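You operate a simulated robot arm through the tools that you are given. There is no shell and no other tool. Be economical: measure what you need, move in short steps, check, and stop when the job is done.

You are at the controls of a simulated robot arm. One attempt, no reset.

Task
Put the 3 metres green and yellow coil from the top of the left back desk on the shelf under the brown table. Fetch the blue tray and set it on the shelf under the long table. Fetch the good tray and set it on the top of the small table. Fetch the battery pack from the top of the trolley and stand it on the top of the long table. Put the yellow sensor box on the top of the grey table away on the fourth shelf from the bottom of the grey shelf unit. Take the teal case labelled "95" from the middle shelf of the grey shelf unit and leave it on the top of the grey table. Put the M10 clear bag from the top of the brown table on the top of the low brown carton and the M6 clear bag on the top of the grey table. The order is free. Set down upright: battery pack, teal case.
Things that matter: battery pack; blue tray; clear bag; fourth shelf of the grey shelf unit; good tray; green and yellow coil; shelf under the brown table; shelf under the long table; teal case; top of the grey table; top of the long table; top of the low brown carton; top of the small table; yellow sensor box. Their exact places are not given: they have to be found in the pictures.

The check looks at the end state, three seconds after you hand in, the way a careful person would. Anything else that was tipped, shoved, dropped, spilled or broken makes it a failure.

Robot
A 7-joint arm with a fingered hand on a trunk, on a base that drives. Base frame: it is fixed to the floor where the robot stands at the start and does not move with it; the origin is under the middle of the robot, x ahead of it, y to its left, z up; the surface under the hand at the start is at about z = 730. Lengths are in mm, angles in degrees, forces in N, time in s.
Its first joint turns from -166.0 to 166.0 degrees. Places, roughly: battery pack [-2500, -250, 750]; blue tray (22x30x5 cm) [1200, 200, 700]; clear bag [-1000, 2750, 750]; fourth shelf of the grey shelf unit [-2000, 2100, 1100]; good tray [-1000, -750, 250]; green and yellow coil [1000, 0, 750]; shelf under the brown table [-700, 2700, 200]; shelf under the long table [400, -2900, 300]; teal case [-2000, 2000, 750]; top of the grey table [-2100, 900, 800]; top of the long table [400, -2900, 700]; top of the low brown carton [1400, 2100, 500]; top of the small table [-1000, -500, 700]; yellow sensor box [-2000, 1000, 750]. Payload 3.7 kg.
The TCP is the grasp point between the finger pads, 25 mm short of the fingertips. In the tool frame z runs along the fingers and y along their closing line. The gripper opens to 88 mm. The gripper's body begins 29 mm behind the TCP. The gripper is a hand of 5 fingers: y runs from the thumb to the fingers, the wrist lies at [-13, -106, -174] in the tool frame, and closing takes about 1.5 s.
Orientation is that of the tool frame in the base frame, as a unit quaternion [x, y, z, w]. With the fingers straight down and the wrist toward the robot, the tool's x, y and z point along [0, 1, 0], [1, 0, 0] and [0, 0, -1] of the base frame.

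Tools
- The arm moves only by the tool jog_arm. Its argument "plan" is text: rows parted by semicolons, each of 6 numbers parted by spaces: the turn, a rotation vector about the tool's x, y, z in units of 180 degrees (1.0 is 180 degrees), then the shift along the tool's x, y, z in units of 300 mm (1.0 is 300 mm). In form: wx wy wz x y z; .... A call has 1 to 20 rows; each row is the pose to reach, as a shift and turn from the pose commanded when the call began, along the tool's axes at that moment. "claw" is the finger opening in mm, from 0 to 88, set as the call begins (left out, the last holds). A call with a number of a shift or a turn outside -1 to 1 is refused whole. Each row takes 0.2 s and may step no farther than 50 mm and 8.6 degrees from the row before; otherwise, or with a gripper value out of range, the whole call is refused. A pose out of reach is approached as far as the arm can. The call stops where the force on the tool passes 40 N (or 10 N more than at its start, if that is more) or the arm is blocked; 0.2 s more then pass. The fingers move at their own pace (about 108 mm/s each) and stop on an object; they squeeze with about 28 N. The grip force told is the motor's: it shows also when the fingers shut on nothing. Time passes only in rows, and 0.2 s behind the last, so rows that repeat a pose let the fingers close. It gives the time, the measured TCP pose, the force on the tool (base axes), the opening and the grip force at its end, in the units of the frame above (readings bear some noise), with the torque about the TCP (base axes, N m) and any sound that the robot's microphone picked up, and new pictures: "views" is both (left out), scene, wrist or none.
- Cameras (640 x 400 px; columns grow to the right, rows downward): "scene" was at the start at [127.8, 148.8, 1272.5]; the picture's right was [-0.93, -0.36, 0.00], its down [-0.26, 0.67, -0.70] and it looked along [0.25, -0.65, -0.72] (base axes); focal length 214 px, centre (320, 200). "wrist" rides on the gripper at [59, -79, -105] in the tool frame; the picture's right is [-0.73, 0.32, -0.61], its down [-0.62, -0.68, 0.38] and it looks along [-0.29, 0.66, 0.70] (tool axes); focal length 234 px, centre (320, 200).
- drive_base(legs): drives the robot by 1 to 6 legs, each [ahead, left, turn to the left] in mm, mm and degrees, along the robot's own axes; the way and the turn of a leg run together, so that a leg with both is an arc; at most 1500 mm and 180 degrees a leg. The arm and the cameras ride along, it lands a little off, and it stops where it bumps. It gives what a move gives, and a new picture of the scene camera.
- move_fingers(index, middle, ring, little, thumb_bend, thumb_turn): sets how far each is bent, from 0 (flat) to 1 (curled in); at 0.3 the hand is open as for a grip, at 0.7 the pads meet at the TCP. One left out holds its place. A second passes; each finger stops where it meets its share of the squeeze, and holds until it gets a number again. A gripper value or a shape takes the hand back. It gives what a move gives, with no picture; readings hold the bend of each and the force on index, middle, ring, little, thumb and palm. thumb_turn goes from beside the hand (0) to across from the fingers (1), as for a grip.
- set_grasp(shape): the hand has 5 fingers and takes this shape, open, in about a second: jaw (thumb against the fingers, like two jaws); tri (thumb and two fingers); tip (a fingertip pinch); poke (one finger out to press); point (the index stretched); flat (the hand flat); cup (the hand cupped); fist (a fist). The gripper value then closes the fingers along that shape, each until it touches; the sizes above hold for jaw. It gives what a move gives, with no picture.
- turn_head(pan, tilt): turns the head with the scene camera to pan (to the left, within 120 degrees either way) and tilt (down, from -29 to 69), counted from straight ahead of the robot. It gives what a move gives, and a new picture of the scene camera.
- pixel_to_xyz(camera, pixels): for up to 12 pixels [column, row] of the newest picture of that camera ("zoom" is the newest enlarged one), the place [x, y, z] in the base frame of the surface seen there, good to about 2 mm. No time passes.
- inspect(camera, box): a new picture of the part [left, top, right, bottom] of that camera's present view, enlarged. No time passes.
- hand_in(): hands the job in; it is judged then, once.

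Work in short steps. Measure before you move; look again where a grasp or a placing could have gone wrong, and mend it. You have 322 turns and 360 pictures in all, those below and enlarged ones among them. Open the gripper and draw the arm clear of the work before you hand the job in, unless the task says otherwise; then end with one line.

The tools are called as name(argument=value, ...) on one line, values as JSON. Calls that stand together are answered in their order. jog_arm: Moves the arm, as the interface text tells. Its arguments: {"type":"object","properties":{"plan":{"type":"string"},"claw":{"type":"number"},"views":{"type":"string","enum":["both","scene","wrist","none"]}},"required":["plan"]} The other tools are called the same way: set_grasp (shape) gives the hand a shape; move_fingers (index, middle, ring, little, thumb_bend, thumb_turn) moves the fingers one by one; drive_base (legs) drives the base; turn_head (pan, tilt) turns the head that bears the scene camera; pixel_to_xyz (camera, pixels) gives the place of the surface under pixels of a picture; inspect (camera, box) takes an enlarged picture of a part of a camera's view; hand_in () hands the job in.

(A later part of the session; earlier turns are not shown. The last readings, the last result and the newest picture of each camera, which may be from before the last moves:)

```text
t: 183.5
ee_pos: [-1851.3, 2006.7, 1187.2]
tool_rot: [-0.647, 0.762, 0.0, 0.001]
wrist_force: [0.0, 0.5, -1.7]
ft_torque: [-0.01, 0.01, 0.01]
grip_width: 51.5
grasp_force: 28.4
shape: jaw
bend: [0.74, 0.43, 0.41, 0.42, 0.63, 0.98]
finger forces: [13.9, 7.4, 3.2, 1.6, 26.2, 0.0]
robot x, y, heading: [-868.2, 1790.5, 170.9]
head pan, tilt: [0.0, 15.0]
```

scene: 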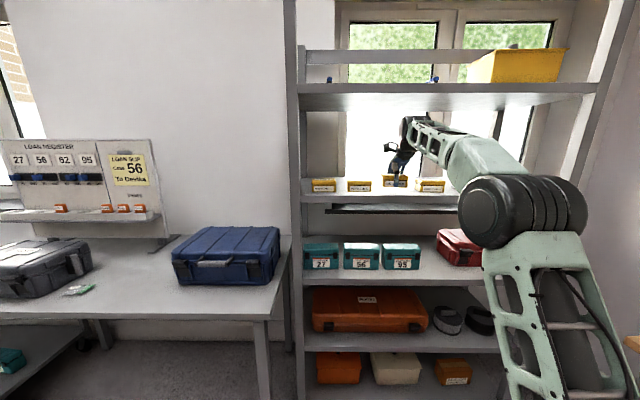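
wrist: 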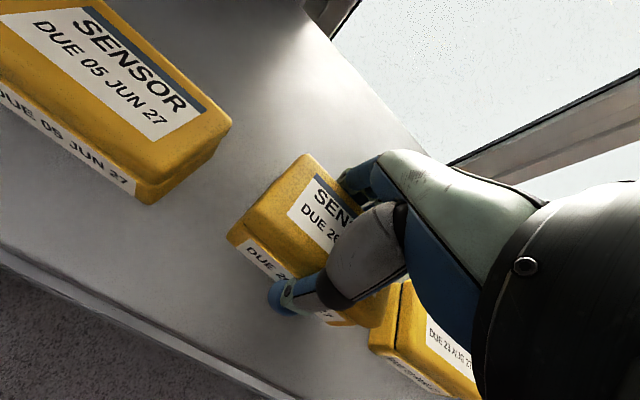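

Shift 15 mm left for spacing, lower to z≈1169, release.

jog_arm(plan="0 0 0 0.05 0 0; 0 0 0 0.05 0 0.03; 0 0 0 0.05 0 0.058; 0 0 0 0.05 0 0.058", views="none")

jog_arm(plan="0 0 0 0 0 0; 0 0 0 0 0 0; 0 0 0 0 0 0; 0 0 0 0 0 0; 0 0 0 0 0 0; 0 0 0 0 0 0; 0 0 0 0 0 0", claw=88, views="wrist")

```text
t: 184.5
ee_pos: [-1852.7, 1992.1, 1169.7]
tool_rot: [-0.647, 0.762, 0.0, 0.0]
wrist_force: [-1.0, 0.4, -1.6]
ft_torque: [0.0, 0.01, 0.01]
grip_width: 51.7
grasp_force: 28.4
shape: jaw
bend: [0.74, 0.43, 0.41, 0.42, 0.63, 0.98]
finger forces: [13.8, 7.4, 3.2, 1.6, 26.1, 0.0]
robot x, y, heading: [-870.8, 1796.5, 171.1]
head pan, tilt: [0.0, 15.0]
```

```text
t: 186.1
ee_pos: [-1854.0, 1991.3, 1170.9]
tool_rot: [-0.647, 0.762, 0.0, 0.0]
wrist_force: [0.2, 0.2, 0.1]
ft_torque: [0.05, 0.0, -0.01]
grip_width: 87.6
grasp_force: 0.1
shape: jaw
bend: [0.3, 0.3, 0.3, 0.3, 0.3, 0.98]
finger forces: [0.0, 0.0, 0.1, 0.1, 0.0, 0.0]
robot x, y, heading: [-869.3, 1795.2, 170.9]
head pan, tilt: [0.0, 15.0]
```

wrist: 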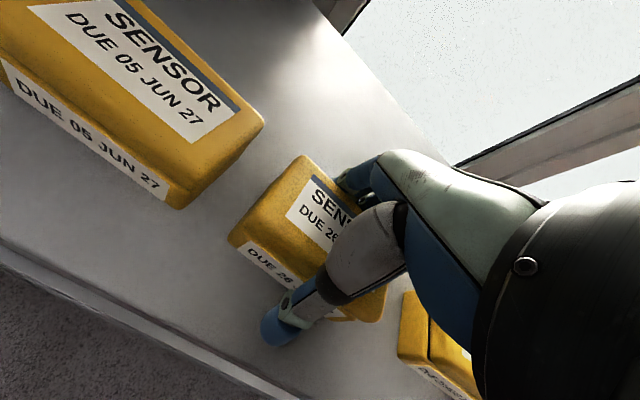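

Released. Lift 60 mm slightly, then back out.

jog_arm(plan="0 0 0 0 0.01 -0.05; 0 0 0 0 0.01 -0.12; 0 0 0 0 0 -0.18; 0 0 0 0 -0.12 -0.18; 0 0 0 0 -0.26 -0.18; 0 0 0 0 -0.4 -0.18; 0 0 0 0 -0.55 -0.18; 0 0 0 0 -0.7 -0.18; 0 0 0 0 -0.85 -0.18; 0 0 0 0 -0.95 -0.18; 0 0 0 0 -0.95 -0.18")

inspect(camera="scene", box=[295, 160, 525, 300])

```text
t: 188.5
ee_pos: [-1570.5, 1945.1, 1225.7]
tool_rot: [-0.648, 0.762, 0.001, -0.001]
wrist_force: [0.3, -0.8, 0.8]
ft_torque: [0.01, 0.01, 0.0]
grip_width: 87.6
grasp_force: 0.1
shape: jaw
bend: [0.3, 0.3, 0.3, 0.3, 0.3, 0.98]
finger forces: [0.0, 0.0, 0.0, 0.1, 0.1, 0.0]
robot x, y, heading: [-869.0, 1794.3, 170.8]
head pan, tilt: [0.0, 15.0]
```

scene: 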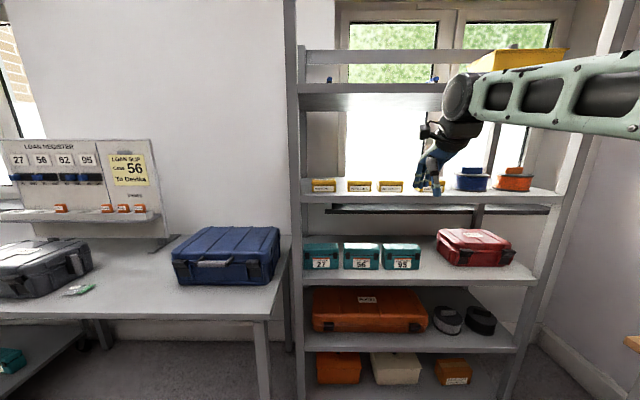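
wrist: 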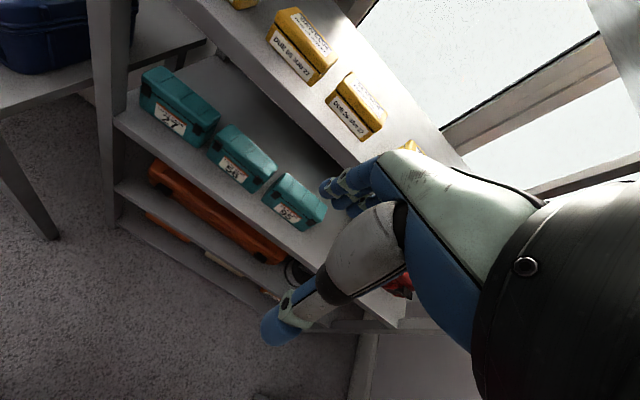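

```text
2.78 times, centred on (410, 230) of scene
```

zoom: 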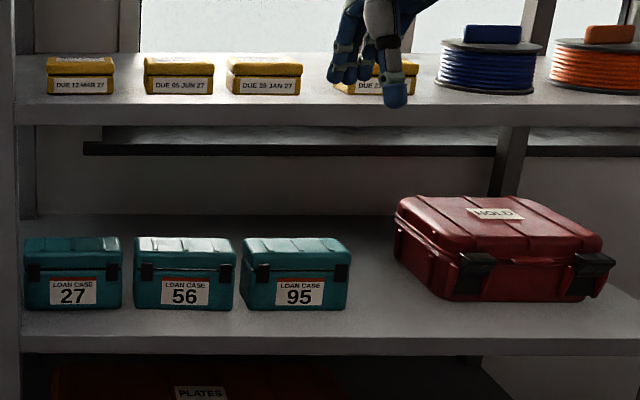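

Sensor box is in the row. Now measure teal case 95 and its surroundings.

pixel_to_xyz(camera="zoom", pixels=[[246, 305], [344, 305], [246, 262], [348, 260], [252, 240], [338, 238], [300, 250], [300, 125], [300, 106], [398, 250], [232, 300], [300, 340]])

pixel_to_xyz(camera="wrist", pixels=[[264, 205], [288, 175], [325, 205], [305, 230], [300, 195], [275, 170], [242, 190], [400, 288]])

inspect(camera="wrist", box=[190, 110, 350, 250])

```text
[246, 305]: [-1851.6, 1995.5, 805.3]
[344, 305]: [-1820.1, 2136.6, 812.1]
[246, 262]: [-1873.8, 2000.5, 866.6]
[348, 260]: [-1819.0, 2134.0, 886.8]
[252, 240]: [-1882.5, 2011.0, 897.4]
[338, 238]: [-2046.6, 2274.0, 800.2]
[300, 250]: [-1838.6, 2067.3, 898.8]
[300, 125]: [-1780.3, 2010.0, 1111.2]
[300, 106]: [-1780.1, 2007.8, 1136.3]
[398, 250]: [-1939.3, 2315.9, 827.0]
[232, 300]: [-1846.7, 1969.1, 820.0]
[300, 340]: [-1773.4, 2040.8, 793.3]
```

```text
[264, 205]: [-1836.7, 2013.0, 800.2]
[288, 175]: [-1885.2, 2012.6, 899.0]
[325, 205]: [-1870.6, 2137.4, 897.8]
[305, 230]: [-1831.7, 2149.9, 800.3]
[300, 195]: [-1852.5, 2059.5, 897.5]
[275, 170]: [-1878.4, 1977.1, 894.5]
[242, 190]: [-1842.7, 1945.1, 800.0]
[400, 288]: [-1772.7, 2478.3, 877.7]
```

```text
2.86 times, centred on (270, 180) of wrist
```

zoom: 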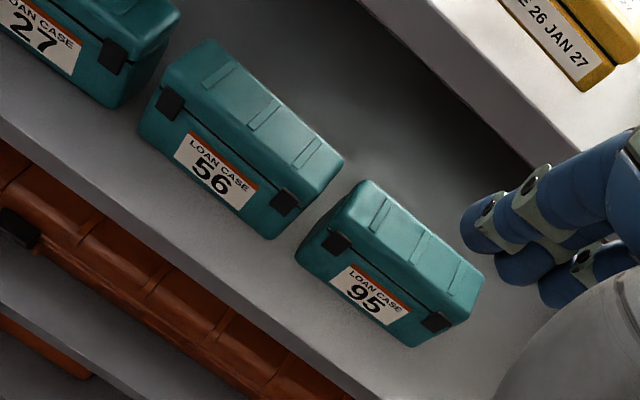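

pixel_to_xyz(camera="zoom", pixels=[[362, 184], [480, 272], [425, 230], [418, 240], [400, 265], [385, 290], [370, 230], [330, 228], [440, 310], [420, 345], [474, 290], [298, 258]])

```text
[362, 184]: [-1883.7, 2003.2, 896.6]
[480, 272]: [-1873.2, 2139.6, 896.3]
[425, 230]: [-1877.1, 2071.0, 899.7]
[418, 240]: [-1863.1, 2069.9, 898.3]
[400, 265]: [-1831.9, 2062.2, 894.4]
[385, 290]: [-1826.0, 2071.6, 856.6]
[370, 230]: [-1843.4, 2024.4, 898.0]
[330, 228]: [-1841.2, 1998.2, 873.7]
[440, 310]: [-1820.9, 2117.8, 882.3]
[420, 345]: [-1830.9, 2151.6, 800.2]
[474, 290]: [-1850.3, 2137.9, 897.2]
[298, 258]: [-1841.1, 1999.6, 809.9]
```

Case 95: centre ≈ (-1862,2070), depth ≈65, top z≈900. Plan: enter with a 15° forward pitch so the hand stays below the shelf above. Align base and lower in front.

drive_base(legs=[[0, -115, 0]])

jog_arm(plan="0 0 0 0.05 0 0.12; 0 0 0 0.1 0 0.26; 0 0 0 0.127 0 0.4; 0 0 0 0.127 0 0.55; -0.03 0 0 0.127 0 0.7; -0.06 0 0 0.127 0 0.85; -0.083 0 0 0.127 0 0.97; -0.083 0 0 0.127 0 0.97")

```text
t: 189.7
ee_pos: [-1553.2, 2059.5, 1224.6]
tool_rot: [-0.648, 0.762, 0.0, 0.0]
wrist_force: [0.9, -0.5, 0.2]
ft_torque: [0.01, 0.0, 0.01]
grip_width: 87.7
grasp_force: 0.2
shape: jaw
bend: [0.3, 0.3, 0.3, 0.3, 0.3, 0.98]
finger forces: [0.0, 0.1, 0.0, 0.0, 0.0, 0.0]
robot x, y, heading: [-853.9, 1909.2, 170.7]
head pan, tilt: [0.0, 15.0]
```

scene: 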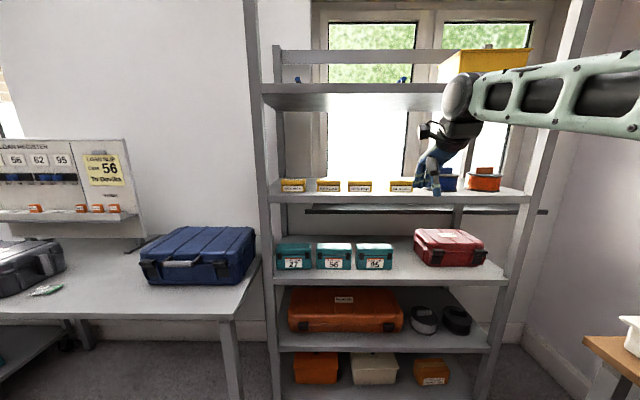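

```text
t: 191.5
ee_pos: [-1560.6, 2021.4, 932.9]
tool_rot: [-0.642, 0.756, 0.099, -0.084]
wrist_force: [0.7, -0.4, -0.6]
ft_torque: [-0.02, -0.04, -0.01]
grip_width: 87.5
grasp_force: 0.1
shape: jaw
bend: [0.3, 0.3, 0.3, 0.3, 0.3, 0.98]
finger forces: [0.0, 0.0, 0.1, 0.1, 0.1, 0.0]
robot x, y, heading: [-852.0, 1907.9, 170.8]
head pan, tilt: [0.0, 15.0]
```

scene: 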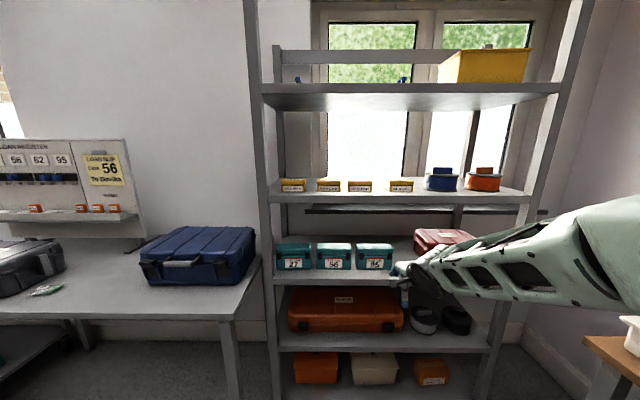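
wrist: 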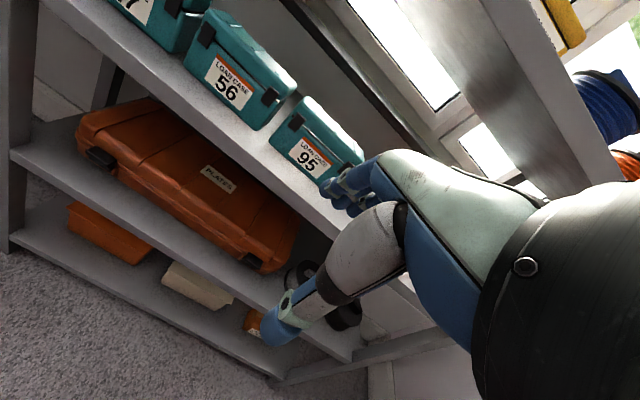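

Pitch is right and the forearm comes in low. Advance 200 mm and look.

jog_arm(plan="0 0 0 0 0.15 0.04; 0 0 0 0 0.29 0.08; 0 0 0 0 0.42 0.112; 0 0 0 0 0.54 0.145; 0 0 0 0 0.64 0.172; 0 0 0 0 0.64 0.172")

```text
t: 193.1
ee_pos: [-1753.3, 1945.2, 932.3]
tool_rot: [0.702, -0.7, -0.091, 0.092]
wrist_force: [-0.5, 0.6, -0.2]
ft_torque: [-0.08, -0.02, 0.05]
grip_width: 87.6
grasp_force: 0.0
shape: jaw
bend: [0.3, 0.3, 0.3, 0.3, 0.3, 0.98]
finger forces: [0.1, 0.0, 0.1, 0.1, 0.0, 0.0]
robot x, y, heading: [-854.8, 1907.6, 170.8]
head pan, tilt: [0.0, 15.0]
stopped in row 6: the arm was blocked; the commanded pose is now the measured one
```

scene: 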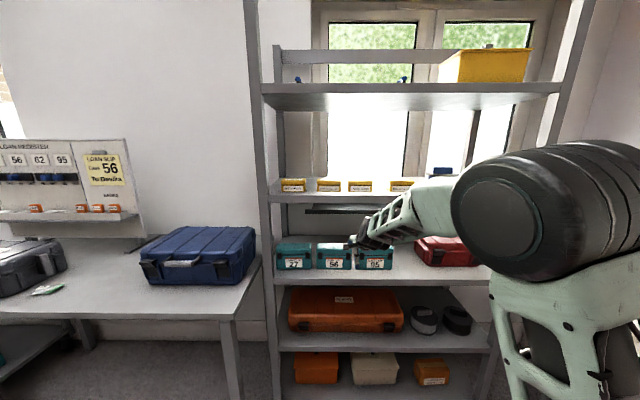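
wrist: 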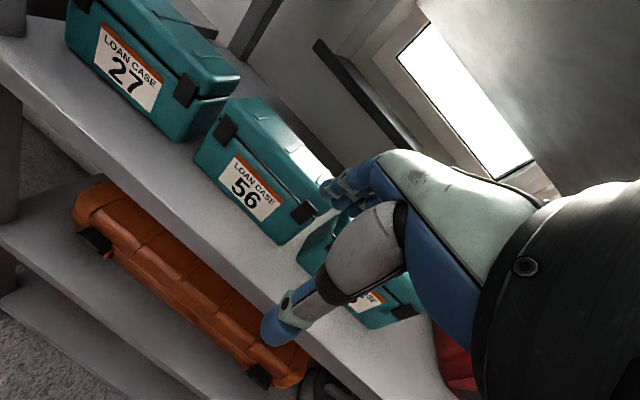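

Blocked with the hand deviating left. Find out where the elbow and forearm are.

pixel_to_xyz(camera="scene", pixels=[[500, 220], [600, 170], [580, 260], [440, 205], [400, 225], [375, 235], [520, 320], [630, 300]])

turn_head(pan=-25, tilt=30)

```text
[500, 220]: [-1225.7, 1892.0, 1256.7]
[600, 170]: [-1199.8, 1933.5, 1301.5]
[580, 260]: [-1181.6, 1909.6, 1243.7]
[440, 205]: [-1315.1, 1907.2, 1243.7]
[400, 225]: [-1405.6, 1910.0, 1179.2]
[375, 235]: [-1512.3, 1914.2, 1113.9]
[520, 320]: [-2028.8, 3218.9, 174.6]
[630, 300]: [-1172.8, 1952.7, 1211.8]
```

```text
t: 194.0
ee_pos: [-1753.4, 1946.3, 933.7]
tool_rot: [-0.701, 0.702, 0.093, -0.092]
wrist_force: [-0.4, -0.3, -0.2]
ft_torque: [0.01, 0.02, 0.01]
grip_width: 88.0
grasp_force: 0.1
shape: jaw
bend: [0.3, 0.3, 0.3, 0.3, 0.3, 0.98]
finger forces: [0.0, 0.0, 0.0, 0.0, 0.0, 0.1]
robot x, y, heading: [-851.1, 1907.4, 170.5]
head pan, tilt: [-25.0, 30.0]
```

scene: 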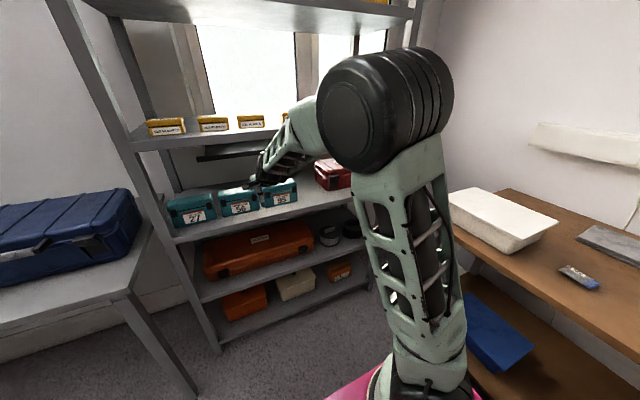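

Just an elbow reconfiguration; nothing moved. Correct yaw to 171° and shift right 107 mm in front of case 95.

jog_arm(plan="0 -0.004 0.016 -0.06 -0.05 0; 0 -0.008 0.032 -0.13 -0.08 0; 0 -0.013 0.0483 -0.2 -0.08 0; 0 -0.013 0.0483 -0.28 -0.08 0; 0 -0.013 0.0483 -0.355 -0.08 -0.02; 0 -0.013 0.0483 -0.355 -0.08 -0.02")

```text
t: 195.4
ee_pos: [-1728.2, 2055.6, 932.1]
tool_rot: [-0.644, 0.754, 0.099, -0.084]
wrist_force: [0.5, -0.2, -0.1]
ft_torque: [-0.05, 0.0, -0.03]
grip_width: 87.7
grasp_force: 0.0
shape: jaw
bend: [0.3, 0.3, 0.3, 0.3, 0.3, 0.98]
finger forces: [0.1, 0.1, 0.0, 0.0, 0.0, 0.1]
robot x, y, heading: [-851.2, 1907.5, 171.3]
head pan, tilt: [-25.0, 30.0]
```

scene: 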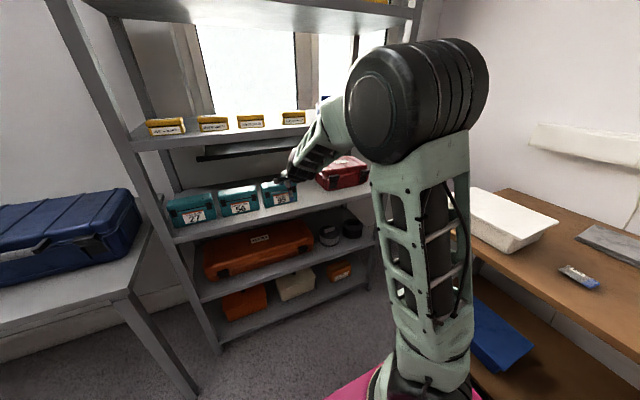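
wrist: 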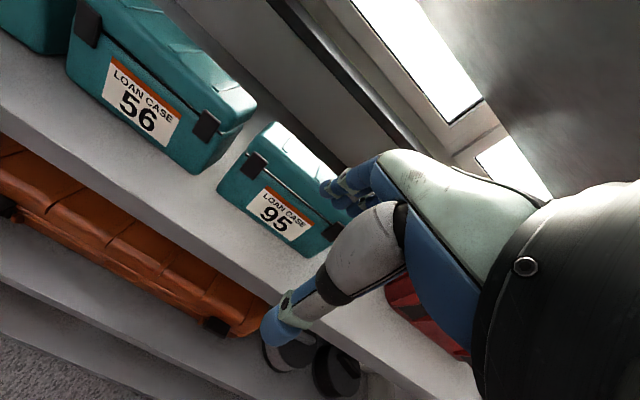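

pixel_to_xyz(camera="wrist", pixels=[[272, 123], [285, 145], [300, 165], [218, 195], [252, 155], [330, 225], [320, 255], [255, 140], [308, 145]])

inspect(camera="wrist", box=[200, 100, 380, 280])

```text
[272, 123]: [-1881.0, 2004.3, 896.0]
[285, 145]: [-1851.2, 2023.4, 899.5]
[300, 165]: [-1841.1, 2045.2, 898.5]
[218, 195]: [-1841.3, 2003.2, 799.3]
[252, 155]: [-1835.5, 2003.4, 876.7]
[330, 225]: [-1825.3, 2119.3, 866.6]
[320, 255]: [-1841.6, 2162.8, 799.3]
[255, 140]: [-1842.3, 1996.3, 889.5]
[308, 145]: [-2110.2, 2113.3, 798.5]
```

```text
2.22 times, centred on (290, 190) of wrist
```

zoom: 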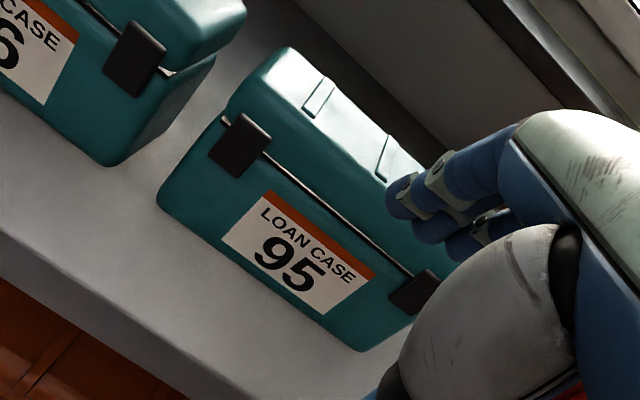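

pixel_to_xyz(camera="zoom", pixels=[[290, 48], [325, 72], [345, 92], [375, 120], [330, 110], [300, 100], [290, 130], [310, 150], [400, 145], [340, 88]])

```text
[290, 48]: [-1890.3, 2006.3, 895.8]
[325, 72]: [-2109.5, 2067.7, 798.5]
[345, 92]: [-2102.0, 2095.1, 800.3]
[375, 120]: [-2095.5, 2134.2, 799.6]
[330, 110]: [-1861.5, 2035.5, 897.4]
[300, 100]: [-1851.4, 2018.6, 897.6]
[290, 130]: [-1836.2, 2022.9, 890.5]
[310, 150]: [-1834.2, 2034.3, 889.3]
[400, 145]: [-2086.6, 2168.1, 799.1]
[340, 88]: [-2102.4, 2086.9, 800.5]
```

Advance 134 mm over the case at z≈930.

jog_arm(plan="0 0 0 0.01 0.1 0.027; 0 0 0 0.02 0.2 0.054; 0 0 0 0.023 0.3 0.08; 0 0 0 0.023 0.38 0.102; 0 0 0 0.023 0.432 0.116; 0 0 0 0.023 0.432 0.116")

```text
t: 196.8
ee_pos: [-1861.4, 2068.4, 932.1]
tool_rot: [-0.644, 0.754, 0.098, -0.084]
wrist_force: [-0.4, 0.2, 0.6]
ft_torque: [0.02, 0.02, 0.02]
grip_width: 87.5
grasp_force: 0.1
shape: jaw
bend: [0.3, 0.3, 0.3, 0.3, 0.3, 0.98]
finger forces: [0.1, 0.0, 0.0, 0.0, 0.0, 0.0]
robot x, y, heading: [-850.2, 1907.8, 170.9]
head pan, tilt: [-25.0, 30.0]
```

scene: 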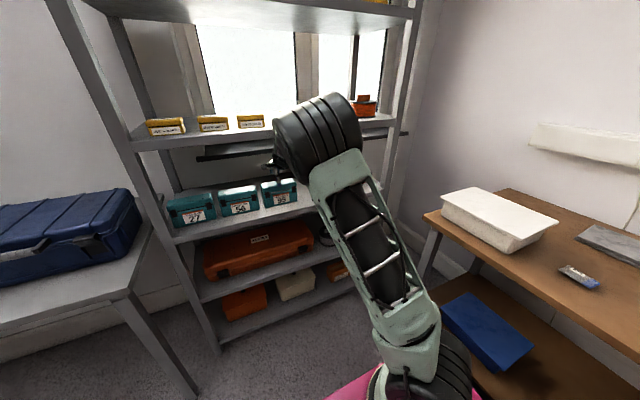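
wrist: 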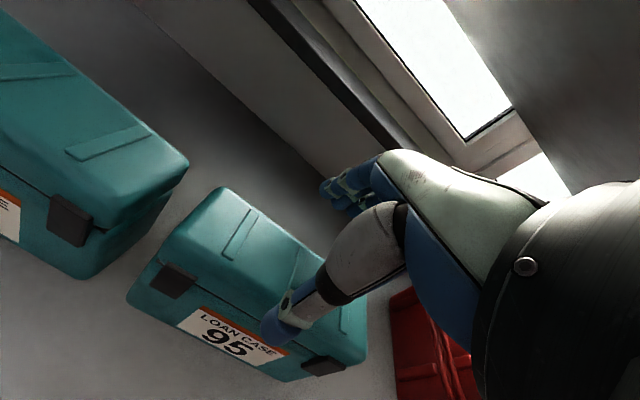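

pixel_to_xyz(camera="wrist", pixels=[[228, 190], [262, 215], [290, 238], [240, 255], [265, 290], [270, 330], [345, 190], [200, 270], [215, 200]])

inspect(camera="wrist", box=[120, 160, 440, 390])

```text
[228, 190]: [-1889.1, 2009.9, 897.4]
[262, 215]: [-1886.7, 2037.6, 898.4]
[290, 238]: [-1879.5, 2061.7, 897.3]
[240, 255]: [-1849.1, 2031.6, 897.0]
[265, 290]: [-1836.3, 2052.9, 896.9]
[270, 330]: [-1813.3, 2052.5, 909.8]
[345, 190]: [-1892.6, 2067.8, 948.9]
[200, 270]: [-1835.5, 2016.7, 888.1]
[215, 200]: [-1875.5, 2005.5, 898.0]
```

```text
1.74 times, centred on (280, 275) of wrist
```

zoom: 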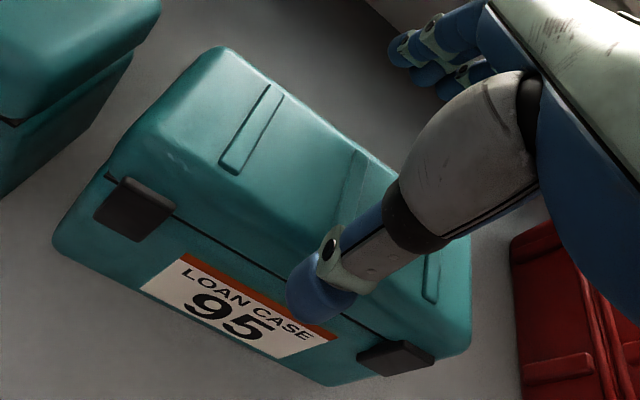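

Lower 44 mm while easing the pitch to ~9°.

jog_arm(plan="0.011 0 0 0 -0.013 0.05; 0.022 0 0 0 -0.026 0.1; 0.033 0 0 0 -0.038 0.142; 0.033 0 0 0 -0.038 0.142", views="wrist")

```text
t: 197.8
ee_pos: [-1862.5, 2067.7, 887.7]
tool_rot: [-0.647, 0.759, 0.06, -0.051]
wrist_force: [1.5, -0.7, 1.6]
ft_torque: [0.03, 0.02, 0.03]
grip_width: 88.0
grasp_force: 0.0
shape: jaw
bend: [0.3, 0.3, 0.3, 0.3, 0.29, 0.97]
finger forces: [0.0, 0.0, 0.0, 0.0, 1.4, 0.1]
robot x, y, heading: [-853.1, 1905.9, 171.0]
head pan, tilt: [-25.0, 30.0]
```

wrist: 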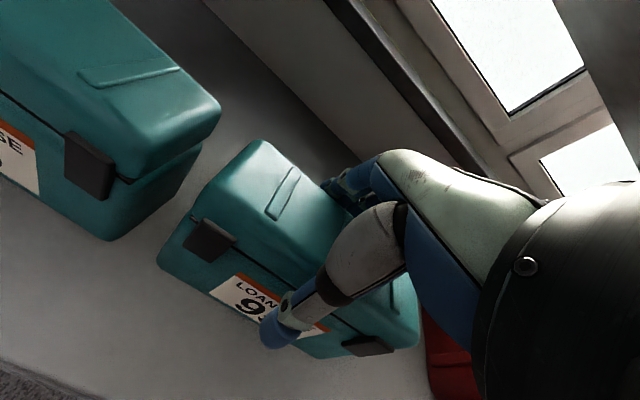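

Thumb lightly touches the front. Close now.

jog_arm(plan="0 0 0 0 -0.01 0; 0 0 0 0 -0.01 0; 0 0 0 0 -0.01 0; 0 0 0 0 -0.01 0; 0 0 0 0 -0.01 0; 0 0 0 0 -0.01 0; 0 0 0 0 -0.01 0", claw=20, views="wrist")

```text
t: 199.4
ee_pos: [-1857.7, 2066.1, 887.2]
tool_rot: [-0.647, 0.758, 0.059, -0.051]
wrist_force: [-0.2, -1.6, 1.6]
ft_torque: [0.01, -0.21, 0.09]
grip_width: 58.1
grasp_force: 28.2
shape: jaw
bend: [0.74, 0.42, 0.38, 0.33, 0.53, 0.99]
finger forces: [13.9, 7.1, 3.3, 2.1, 25.9, 0.0]
robot x, y, heading: [-856.4, 1904.6, 170.7]
head pan, tilt: [-25.0, 30.0]
```

wrist: 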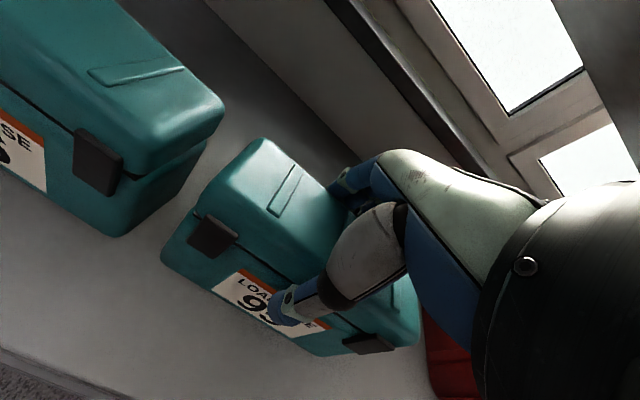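

Gripped at 58 mm. Lift 20 mm and check weight/hold.

jog_arm(plan="0 0 0 0 0.005 -0.033; 0 0 0 0 0.01 -0.066; 0 0 0 0 0.01 -0.066")

```text
t: 200.2
ee_pos: [-1858.3, 2068.5, 907.3]
tool_rot: [-0.646, 0.759, 0.059, -0.05]
wrist_force: [-0.4, -0.4, -4.4]
ft_torque: [-0.04, 0.02, 0.0]
grip_width: 57.9
grasp_force: 27.8
shape: jaw
bend: [0.74, 0.42, 0.39, 0.35, 0.54, 0.98]
finger forces: [13.7, 6.8, 3.1, 1.9, 25.4, 0.1]
robot x, y, heading: [-853.0, 1907.3, 170.9]
head pan, tilt: [-25.0, 30.0]
```

scene: 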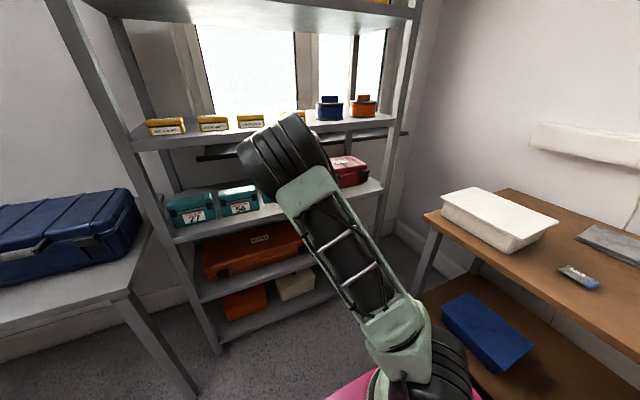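
wrist: 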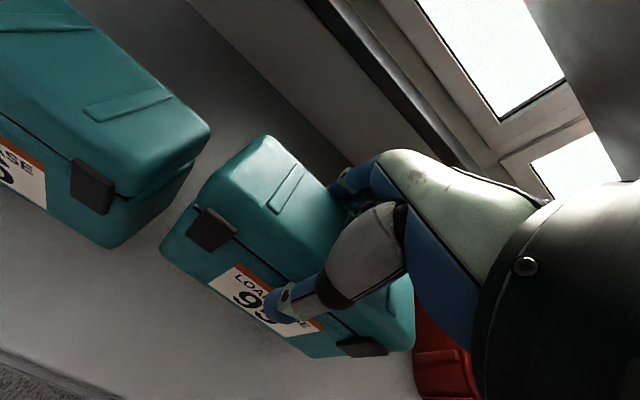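

Held, about 0.5 kg. Pull out by driving the base straight back 350 mm.

drive_base(legs=[[-350, 0, 0]])

```text
t: 202.4
ee_pos: [-1514.0, 2012.0, 907.7]
tool_rot: [-0.647, 0.759, 0.06, -0.05]
wrist_force: [0.2, -0.1, -4.1]
ft_torque: [-0.01, 0.01, 0.01]
grip_width: 57.7
grasp_force: 28.1
shape: jaw
bend: [0.74, 0.42, 0.39, 0.35, 0.54, 0.97]
finger forces: [13.7, 6.7, 3.3, 2.0, 25.6, 0.1]
robot x, y, heading: [-508.9, 1852.5, 170.7]
head pan, tilt: [-25.0, 30.0]
```

scene: 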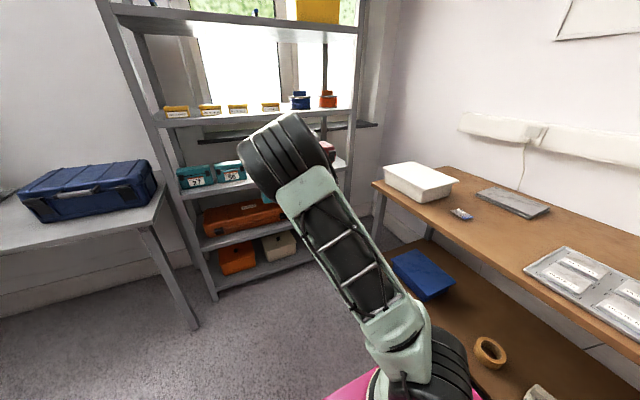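

Raise and retract a bit, then drive sideways to the grey table.

jog_arm(plan="0 0 0 0 0.02 -0.13; 0 0 0 0 0.04 -0.27; 0 0 0 0 0.07 -0.41; 0 0 0 0 0.09 -0.55; 0 0 0 0 0.1 -0.636; 0 0 0 0 -0.03 -0.656; 0 0 0 0 -0.16 -0.676; 0 0 0 0 -0.295 -0.7; 0 0 0 0 -0.295 -0.7", views="none")

drive_base(legs=[[0, 1049, 0], [200, 0, 0]])

turn_head(pan=0, tilt=35)

```text
t: 204.4
ee_pos: [-1395.4, 1993.7, 1102.6]
tool_rot: [-0.647, 0.759, 0.06, -0.051]
wrist_force: [-0.6, 0.2, -4.3]
ft_torque: [0.0, -0.02, -0.01]
grip_width: 57.6
grasp_force: 28.4
shape: jaw
bend: [0.74, 0.42, 0.4, 0.36, 0.54, 0.97]
finger forces: [14.1, 6.8, 3.2, 2.4, 26.1, 0.0]
robot x, y, heading: [-504.4, 1853.2, 170.9]
head pan, tilt: [-25.0, 30.0]
```

```text
t: 211.1
ee_pos: [-1761.6, 990.5, 1102.1]
tool_rot: [-0.646, 0.759, 0.059, -0.051]
wrist_force: [-0.1, -0.3, -3.5]
ft_torque: [0.0, 0.01, 0.03]
grip_width: 57.7
grasp_force: 28.3
shape: jaw
bend: [0.74, 0.42, 0.4, 0.36, 0.54, 0.97]
finger forces: [13.9, 6.6, 3.4, 2.4, 26.1, 0.0]
robot x, y, heading: [-869.8, 848.1, 170.9]
head pan, tilt: [-25.0, 30.0]
```

scene: 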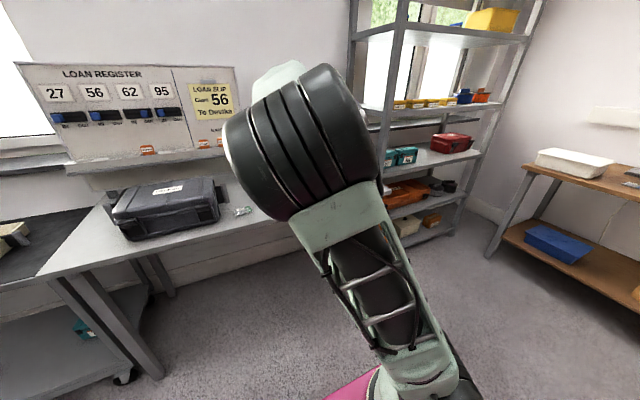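

```text
t: 211.9
ee_pos: [-1762.5, 990.3, 1101.1]
tool_rot: [-0.647, 0.759, 0.059, -0.051]
wrist_force: [-0.5, 1.0, -3.7]
ft_torque: [-0.02, 0.05, -0.01]
grip_width: 57.5
grasp_force: 27.9
shape: jaw
bend: [0.74, 0.42, 0.4, 0.36, 0.54, 0.97]
finger forces: [13.9, 6.7, 3.3, 2.4, 26.1, 0.0]
robot x, y, heading: [-876.5, 848.0, 170.5]
head pan, tilt: [0.0, 35.0]
```

scene: 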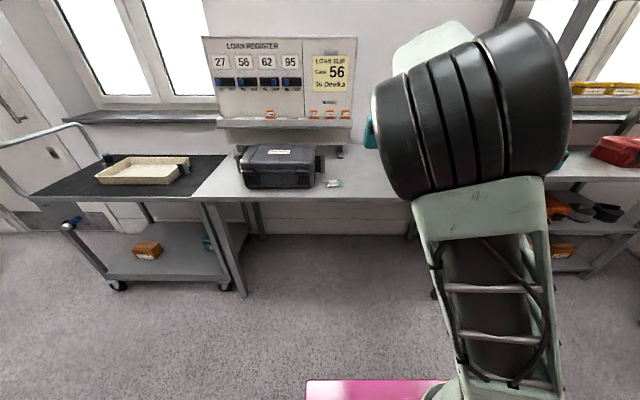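

jog_arm(plan="0 0 0 0 0.14 0.022; 0 0 0 0 0.28 0.044; 0 0 0 0 0.42 0.066; 0 0 0 0 0.51 0.08; 0 0 0 0 0.593 0.094; 0 0 0 0 0.573 0.22; 0 0 0 0 0.553 0.35; 0 0 0 0 0.533 0.47; 0 0 0 0 0.519 0.56; 0 0 0 0 0.519 0.56")

```text
t: 214.2
ee_pos: [-1939.4, 1019.7, 958.1]
tool_rot: [-0.646, 0.759, 0.06, -0.051]
wrist_force: [1.1, 0.1, -3.9]
ft_torque: [0.02, 0.01, -0.02]
grip_width: 57.3
grasp_force: 27.9
shape: jaw
bend: [0.74, 0.43, 0.4, 0.4, 0.54, 0.97]
finger forces: [13.8, 6.5, 3.3, 2.5, 26.0, 0.1]
robot x, y, heading: [-873.3, 848.5, 170.8]
head pan, tilt: [0.0, 35.0]
```

scene: 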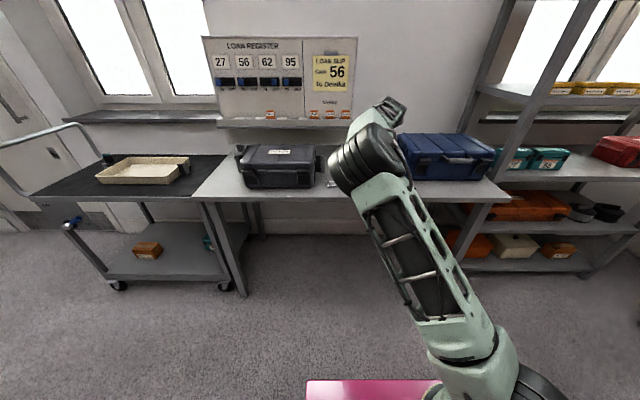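
wrist: 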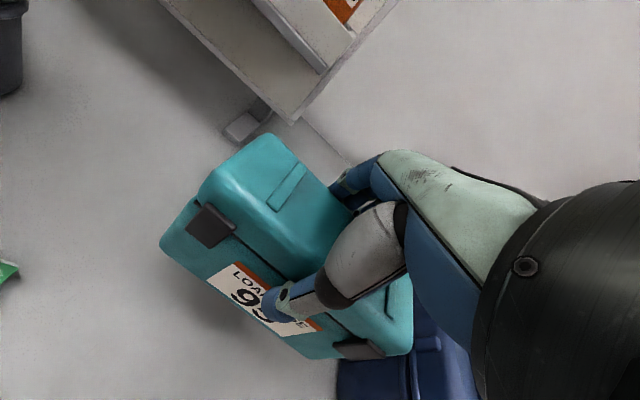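

Clear beneath. Lower to about z 890.

jog_arm(plan="0 0 0 0 -0.012 0.08; 0 0 0 0 -0.024 0.15; 0 0 0 0 -0.031 0.2; 0 0 0 0 -0.035 0.222; 0 0 0 0 -0.035 0.222", views="wrist")

```text
t: 215.3
ee_pos: [-1940.3, 1019.8, 892.6]
tool_rot: [-0.646, 0.759, 0.059, -0.051]
wrist_force: [-0.1, 0.3, -4.7]
ft_torque: [-0.02, 0.0, 0.0]
grip_width: 57.3
grasp_force: 27.9
shape: jaw
bend: [0.74, 0.43, 0.4, 0.41, 0.54, 0.97]
finger forces: [13.4, 6.4, 3.3, 3.0, 26.3, 0.1]
robot x, y, heading: [-872.3, 846.7, 170.7]
head pan, tilt: [0.0, 35.0]
```

wrist: 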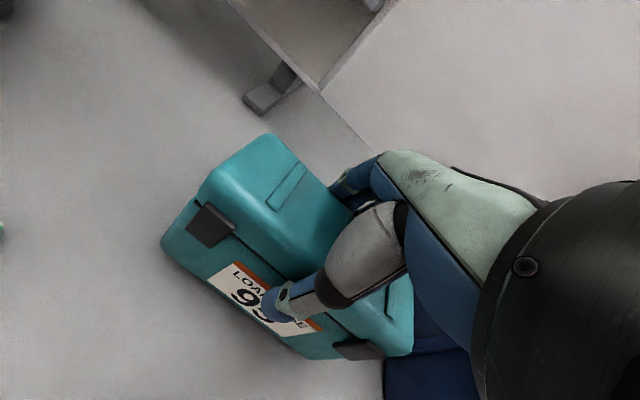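

Lower by small steps until contact shows.

jog_arm(plan="0 0 0 0 -0.002 0.01; 0 0 0 0 -0.003 0.018; 0 0 0 0 -0.003 0.018", views="none")

```text
t: 216.2
ee_pos: [-1940.5, 1018.4, 888.4]
tool_rot: [-0.646, 0.759, 0.059, -0.051]
wrist_force: [-1.7, -0.3, 3.5]
ft_torque: [0.12, -0.17, 0.03]
grip_width: 57.1
grasp_force: 28.2
shape: jaw
bend: [0.74, 0.43, 0.4, 0.4, 0.54, 0.97]
finger forces: [14.5, 6.8, 3.6, 3.6, 26.4, 0.0]
robot x, y, heading: [-873.9, 847.1, 171.1]
head pan, tilt: [0.0, 35.0]
```

Contact (force went from -4.7 to +3.5). Release and rise.

jog_arm(plan="0 0 0 0 0 0; 0 0 0 0 0 0; 0 0 0 0 0 0; 0 0 0 0 0 0; 0 0 0 0 0 0; 0 0 0 0 0 0; 0 0 0 0 0 0", claw=88, views="wrist")

jog_arm(plan="0 0 0 0 0.01 -0.05; 0 0 0 0 0.03 -0.15; 0 0 0 0 0.05 -0.3; 0 0 0 0 0.07 -0.45; 0 0 0 0 0.09 -0.6; 0 0 0 0 0.1 -0.7; 0 0 0 0 0.1 -0.7", views="wrist")

```text
t: 217.8
ee_pos: [-1939.2, 1018.4, 887.6]
tool_rot: [-0.646, 0.759, 0.06, -0.05]
wrist_force: [-0.4, 0.3, 0.6]
ft_torque: [0.01, 0.01, -0.01]
grip_width: 87.7
grasp_force: 0.0
shape: jaw
bend: [0.3, 0.3, 0.3, 0.3, 0.3, 0.98]
finger forces: [0.5, 0.0, 0.1, 0.0, 0.0, 0.0]
robot x, y, heading: [-874.8, 846.4, 170.4]
head pan, tilt: [0.0, 35.0]
```

wrist: 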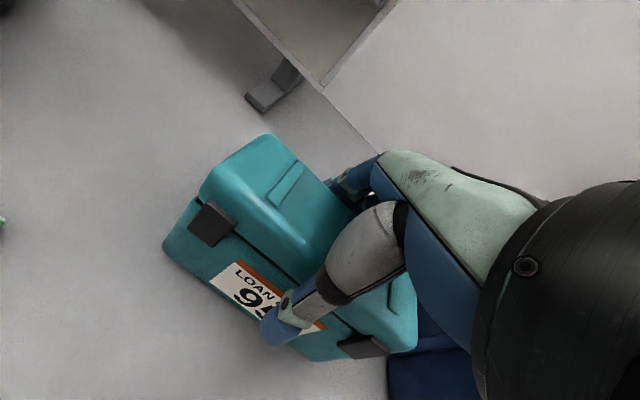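

```text
t: 219.3
ee_pos: [-1936.1, 1018.0, 1098.8]
tool_rot: [-0.646, 0.759, 0.059, -0.05]
wrist_force: [-0.2, 0.9, 0.1]
ft_torque: [0.01, 0.01, -0.04]
grip_width: 87.6
grasp_force: 0.1
shape: jaw
bend: [0.3, 0.3, 0.3, 0.3, 0.3, 0.98]
finger forces: [0.1, 0.0, 0.1, 0.1, 0.0, 0.0]
robot x, y, heading: [-874.4, 846.9, 170.5]
head pan, tilt: [0.0, 35.0]
```

wrist: 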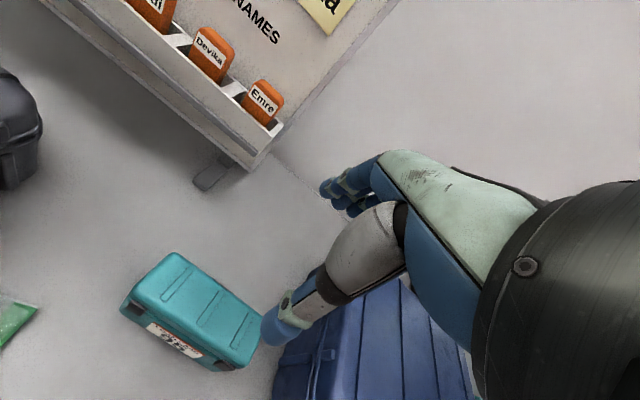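

Teal case 95 stands on the grey table. Retract, back away, and look at the trolley and small table.

jog_arm(plan="0.025 0 0 0 -0.14 -0.02; 0.05 0 0 0 -0.28 -0.04; 0.05 0 0 0 -0.42 -0.06; 0.05 0 0 0 -0.56 -0.08; 0.05 0 0 0 -0.7 -0.1; 0.05 0 0 0 -0.85 -0.13; 0.05 0 0 0 -0.95 -0.15; 0.05 0 0 0 -0.95 -0.15", views="none")

drive_base(legs=[[-150, 0, 0], [0, 350, 30]])

turn_head(pan=15, tilt=35)

```text
t: 221.2
ee_pos: [-1651.9, 973.1, 1099.9]
tool_rot: [-0.647, 0.762, 0.0, 0.0]
wrist_force: [0.5, -0.5, -0.5]
ft_torque: [0.02, 0.01, 0.0]
grip_width: 87.9
grasp_force: 0.1
shape: jaw
bend: [0.3, 0.3, 0.3, 0.3, 0.3, 0.98]
finger forces: [0.0, 0.0, 0.1, 0.1, 0.0, 0.1]
robot x, y, heading: [-873.5, 846.6, 170.6]
head pan, tilt: [0.0, 35.0]
```

```text
t: 224.4
ee_pos: [-1427.9, 197.8, 1099.1]
tool_rot: [0.823, -0.567, 0.0, 0.0]
wrist_force: [0.0, -0.3, -0.6]
ft_torque: [-0.01, 0.01, -0.02]
grip_width: 87.7
grasp_force: 0.0
shape: jaw
bend: [0.3, 0.3, 0.3, 0.3, 0.3, 0.98]
finger forces: [0.0, 0.1, 0.0, 0.1, 0.0, 0.0]
robot x, y, heading: [-694.8, 479.7, -159.3]
head pan, tilt: [0.0, 35.0]
```

scene: 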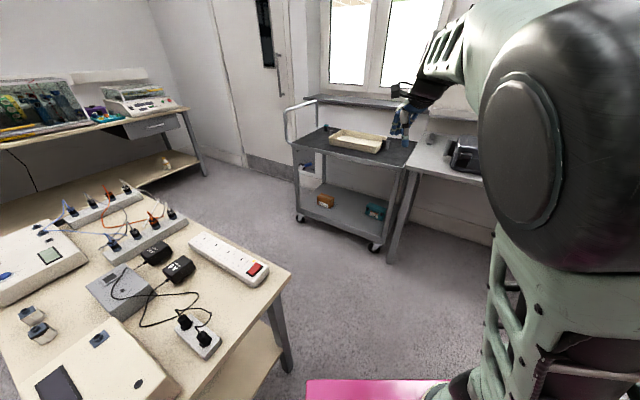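

```text
t: 225.2
ee_pos: [-1428.2, 196.1, 1099.7]
tool_rot: [0.823, -0.568, 0.0, -0.001]
wrist_force: [0.0, 0.2, 0.6]
ft_torque: [-0.01, -0.01, 0.03]
grip_width: 87.9
grasp_force: 0.0
shape: jaw
bend: [0.3, 0.3, 0.3, 0.3, 0.3, 0.98]
finger forces: [0.1, 0.0, 0.0, 0.0, 0.1, 0.0]
robot x, y, heading: [-691.1, 477.0, -159.3]
head pan, tilt: [15.0, 35.0]
```

scene: 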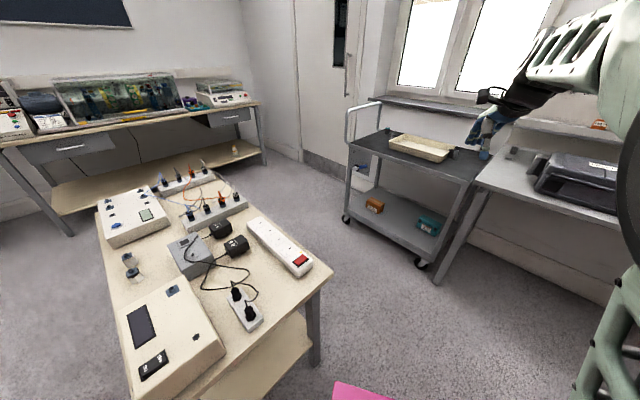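

pixel_to_xyz(camera="scene", pixels=[[331, 273], [200, 398], [317, 362], [100, 222], [351, 146], [463, 184], [388, 133], [347, 220], [419, 264], [420, 150], [436, 283], [240, 185]])

inspect(camera="scene", box=[330, 90, 500, 200])

inspect(camera="scene", box=[90, 150, 340, 400])

```text
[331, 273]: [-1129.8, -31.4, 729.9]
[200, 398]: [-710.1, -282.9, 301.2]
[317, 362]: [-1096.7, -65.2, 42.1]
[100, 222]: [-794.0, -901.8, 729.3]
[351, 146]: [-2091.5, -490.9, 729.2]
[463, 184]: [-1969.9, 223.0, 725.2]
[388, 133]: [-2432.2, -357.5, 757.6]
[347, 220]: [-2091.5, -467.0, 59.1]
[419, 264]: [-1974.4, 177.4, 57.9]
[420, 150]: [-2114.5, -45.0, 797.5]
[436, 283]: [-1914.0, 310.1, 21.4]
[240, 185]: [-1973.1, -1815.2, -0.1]
```

```text
3.64 times, centred on (415, 145) of scene
```

zoom: 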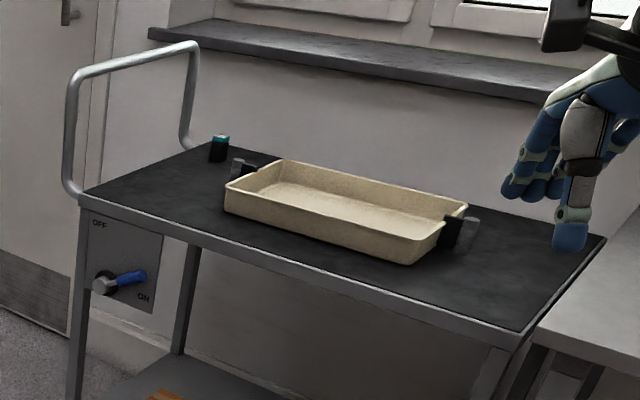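

```text
1.60 times, centred on (215, 275) of scene
```

zoom: 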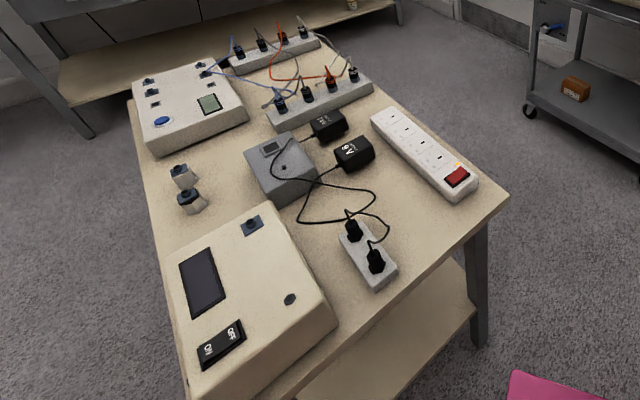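

Pack is near (-2432,-357,757) at the trolley's handle end. Drive into the corridor between small table and trolley, heading about -98°.

drive_base(legs=[[0, 0, 61.3], [100, -840, 0], [530, 0, 0]])

turn_head(pan=-75, tilt=35)

```text
t: 235.1
ee_pos: [-1720.9, -814.8, 1100.1]
tool_rot: [0.998, -0.071, 0.001, 0.001]
wrist_force: [-0.3, -0.1, 0.5]
ft_torque: [0.0, 0.0, 0.03]
grip_width: 87.8
grasp_force: 0.0
shape: jaw
bend: [0.3, 0.3, 0.3, 0.3, 0.3, 0.98]
finger forces: [0.0, 0.0, 0.0, 0.0, 0.1, 0.1]
robot x, y, heading: [-1611.2, -36.7, -98.3]
head pan, tilt: [15.0, 35.0]
```

scene: 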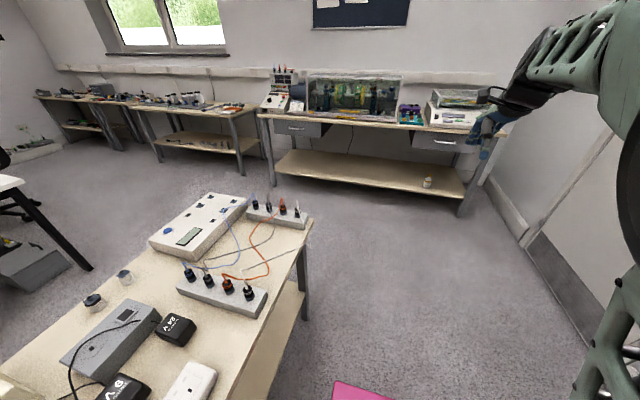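

```text
t: 236.7
ee_pos: [-1720.3, -814.6, 1100.1]
tool_rot: [0.997, -0.071, 0.0, 0.0]
wrist_force: [0.9, 0.2, 0.0]
ft_torque: [0.03, -0.01, -0.01]
grip_width: 87.8
grasp_force: 0.0
shape: jaw
bend: [0.3, 0.3, 0.3, 0.3, 0.3, 0.98]
finger forces: [0.0, 0.1, 0.0, 0.1, 0.1, 0.0]
robot x, y, heading: [-1605.8, -36.4, -97.9]
head pan, tilt: [-75.0, 35.0]
```

scene: 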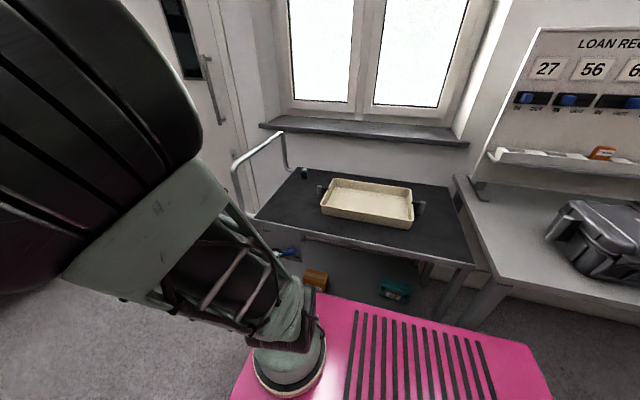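

inspect(camera="scene", box=[280, 155, 340, 200])

pixel_to_xyz(camera="scene", pixels=[[304, 172], [304, 180], [301, 174], [307, 174], [322, 205], [326, 180], [280, 135], [240, 170], [255, 215], [470, 262], [450, 190], [318, 190]])

```text
8.89 times, centred on (310, 178) of scene
```

zoom: 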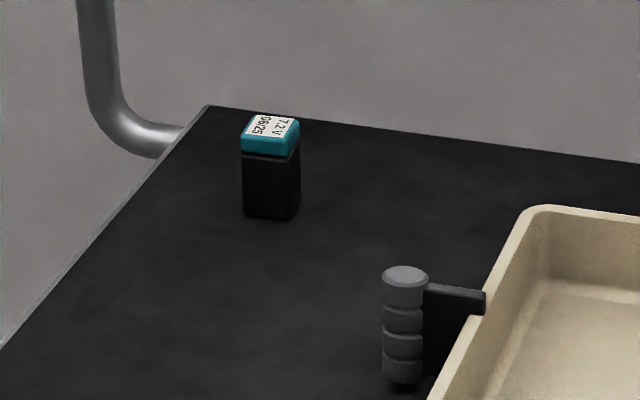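

```text
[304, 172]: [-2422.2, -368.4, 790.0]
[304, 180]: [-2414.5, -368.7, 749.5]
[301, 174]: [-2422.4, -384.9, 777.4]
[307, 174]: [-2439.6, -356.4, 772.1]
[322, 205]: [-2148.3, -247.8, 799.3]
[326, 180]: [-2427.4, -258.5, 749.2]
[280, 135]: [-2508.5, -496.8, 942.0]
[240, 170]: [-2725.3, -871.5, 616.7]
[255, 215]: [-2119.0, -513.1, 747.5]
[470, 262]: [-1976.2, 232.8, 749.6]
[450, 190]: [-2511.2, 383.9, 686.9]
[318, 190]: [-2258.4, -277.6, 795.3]
```

Pack at (-2432,-370), about 30 mm square, standing on z≈750. Swing the arm right toward it in two moves.

jog_arm(plan="0 0 0.03 -0.13 0.03 0; 0 0 0.06 -0.27 0.04 0; 0 0 0.09 -0.4 0.04 0; 0 0 0.12 -0.54 0.03 0; 0 0 0.15 -0.68 0.01 0; 0 0 0.18 -0.82 -0.02 0; 0 0 0.2 -0.95 -0.05 0; 0 0 0.2 -0.95 -0.05 0", views="none")

```text
t: 238.5
ee_pos: [-2001.8, -758.8, 1099.8]
tool_rot: [0.927, -0.376, -0.001, 0.0]
wrist_force: [-0.5, 0.1, -0.2]
ft_torque: [0.0, 0.02, 0.01]
grip_width: 87.7
grasp_force: 0.0
shape: jaw
bend: [0.3, 0.3, 0.3, 0.3, 0.3, 0.98]
finger forces: [0.1, 0.0, 0.0, 0.0, 0.0, 0.1]
robot x, y, heading: [-1606.6, -34.8, -98.0]
head pan, tilt: [-75.0, 35.0]
```

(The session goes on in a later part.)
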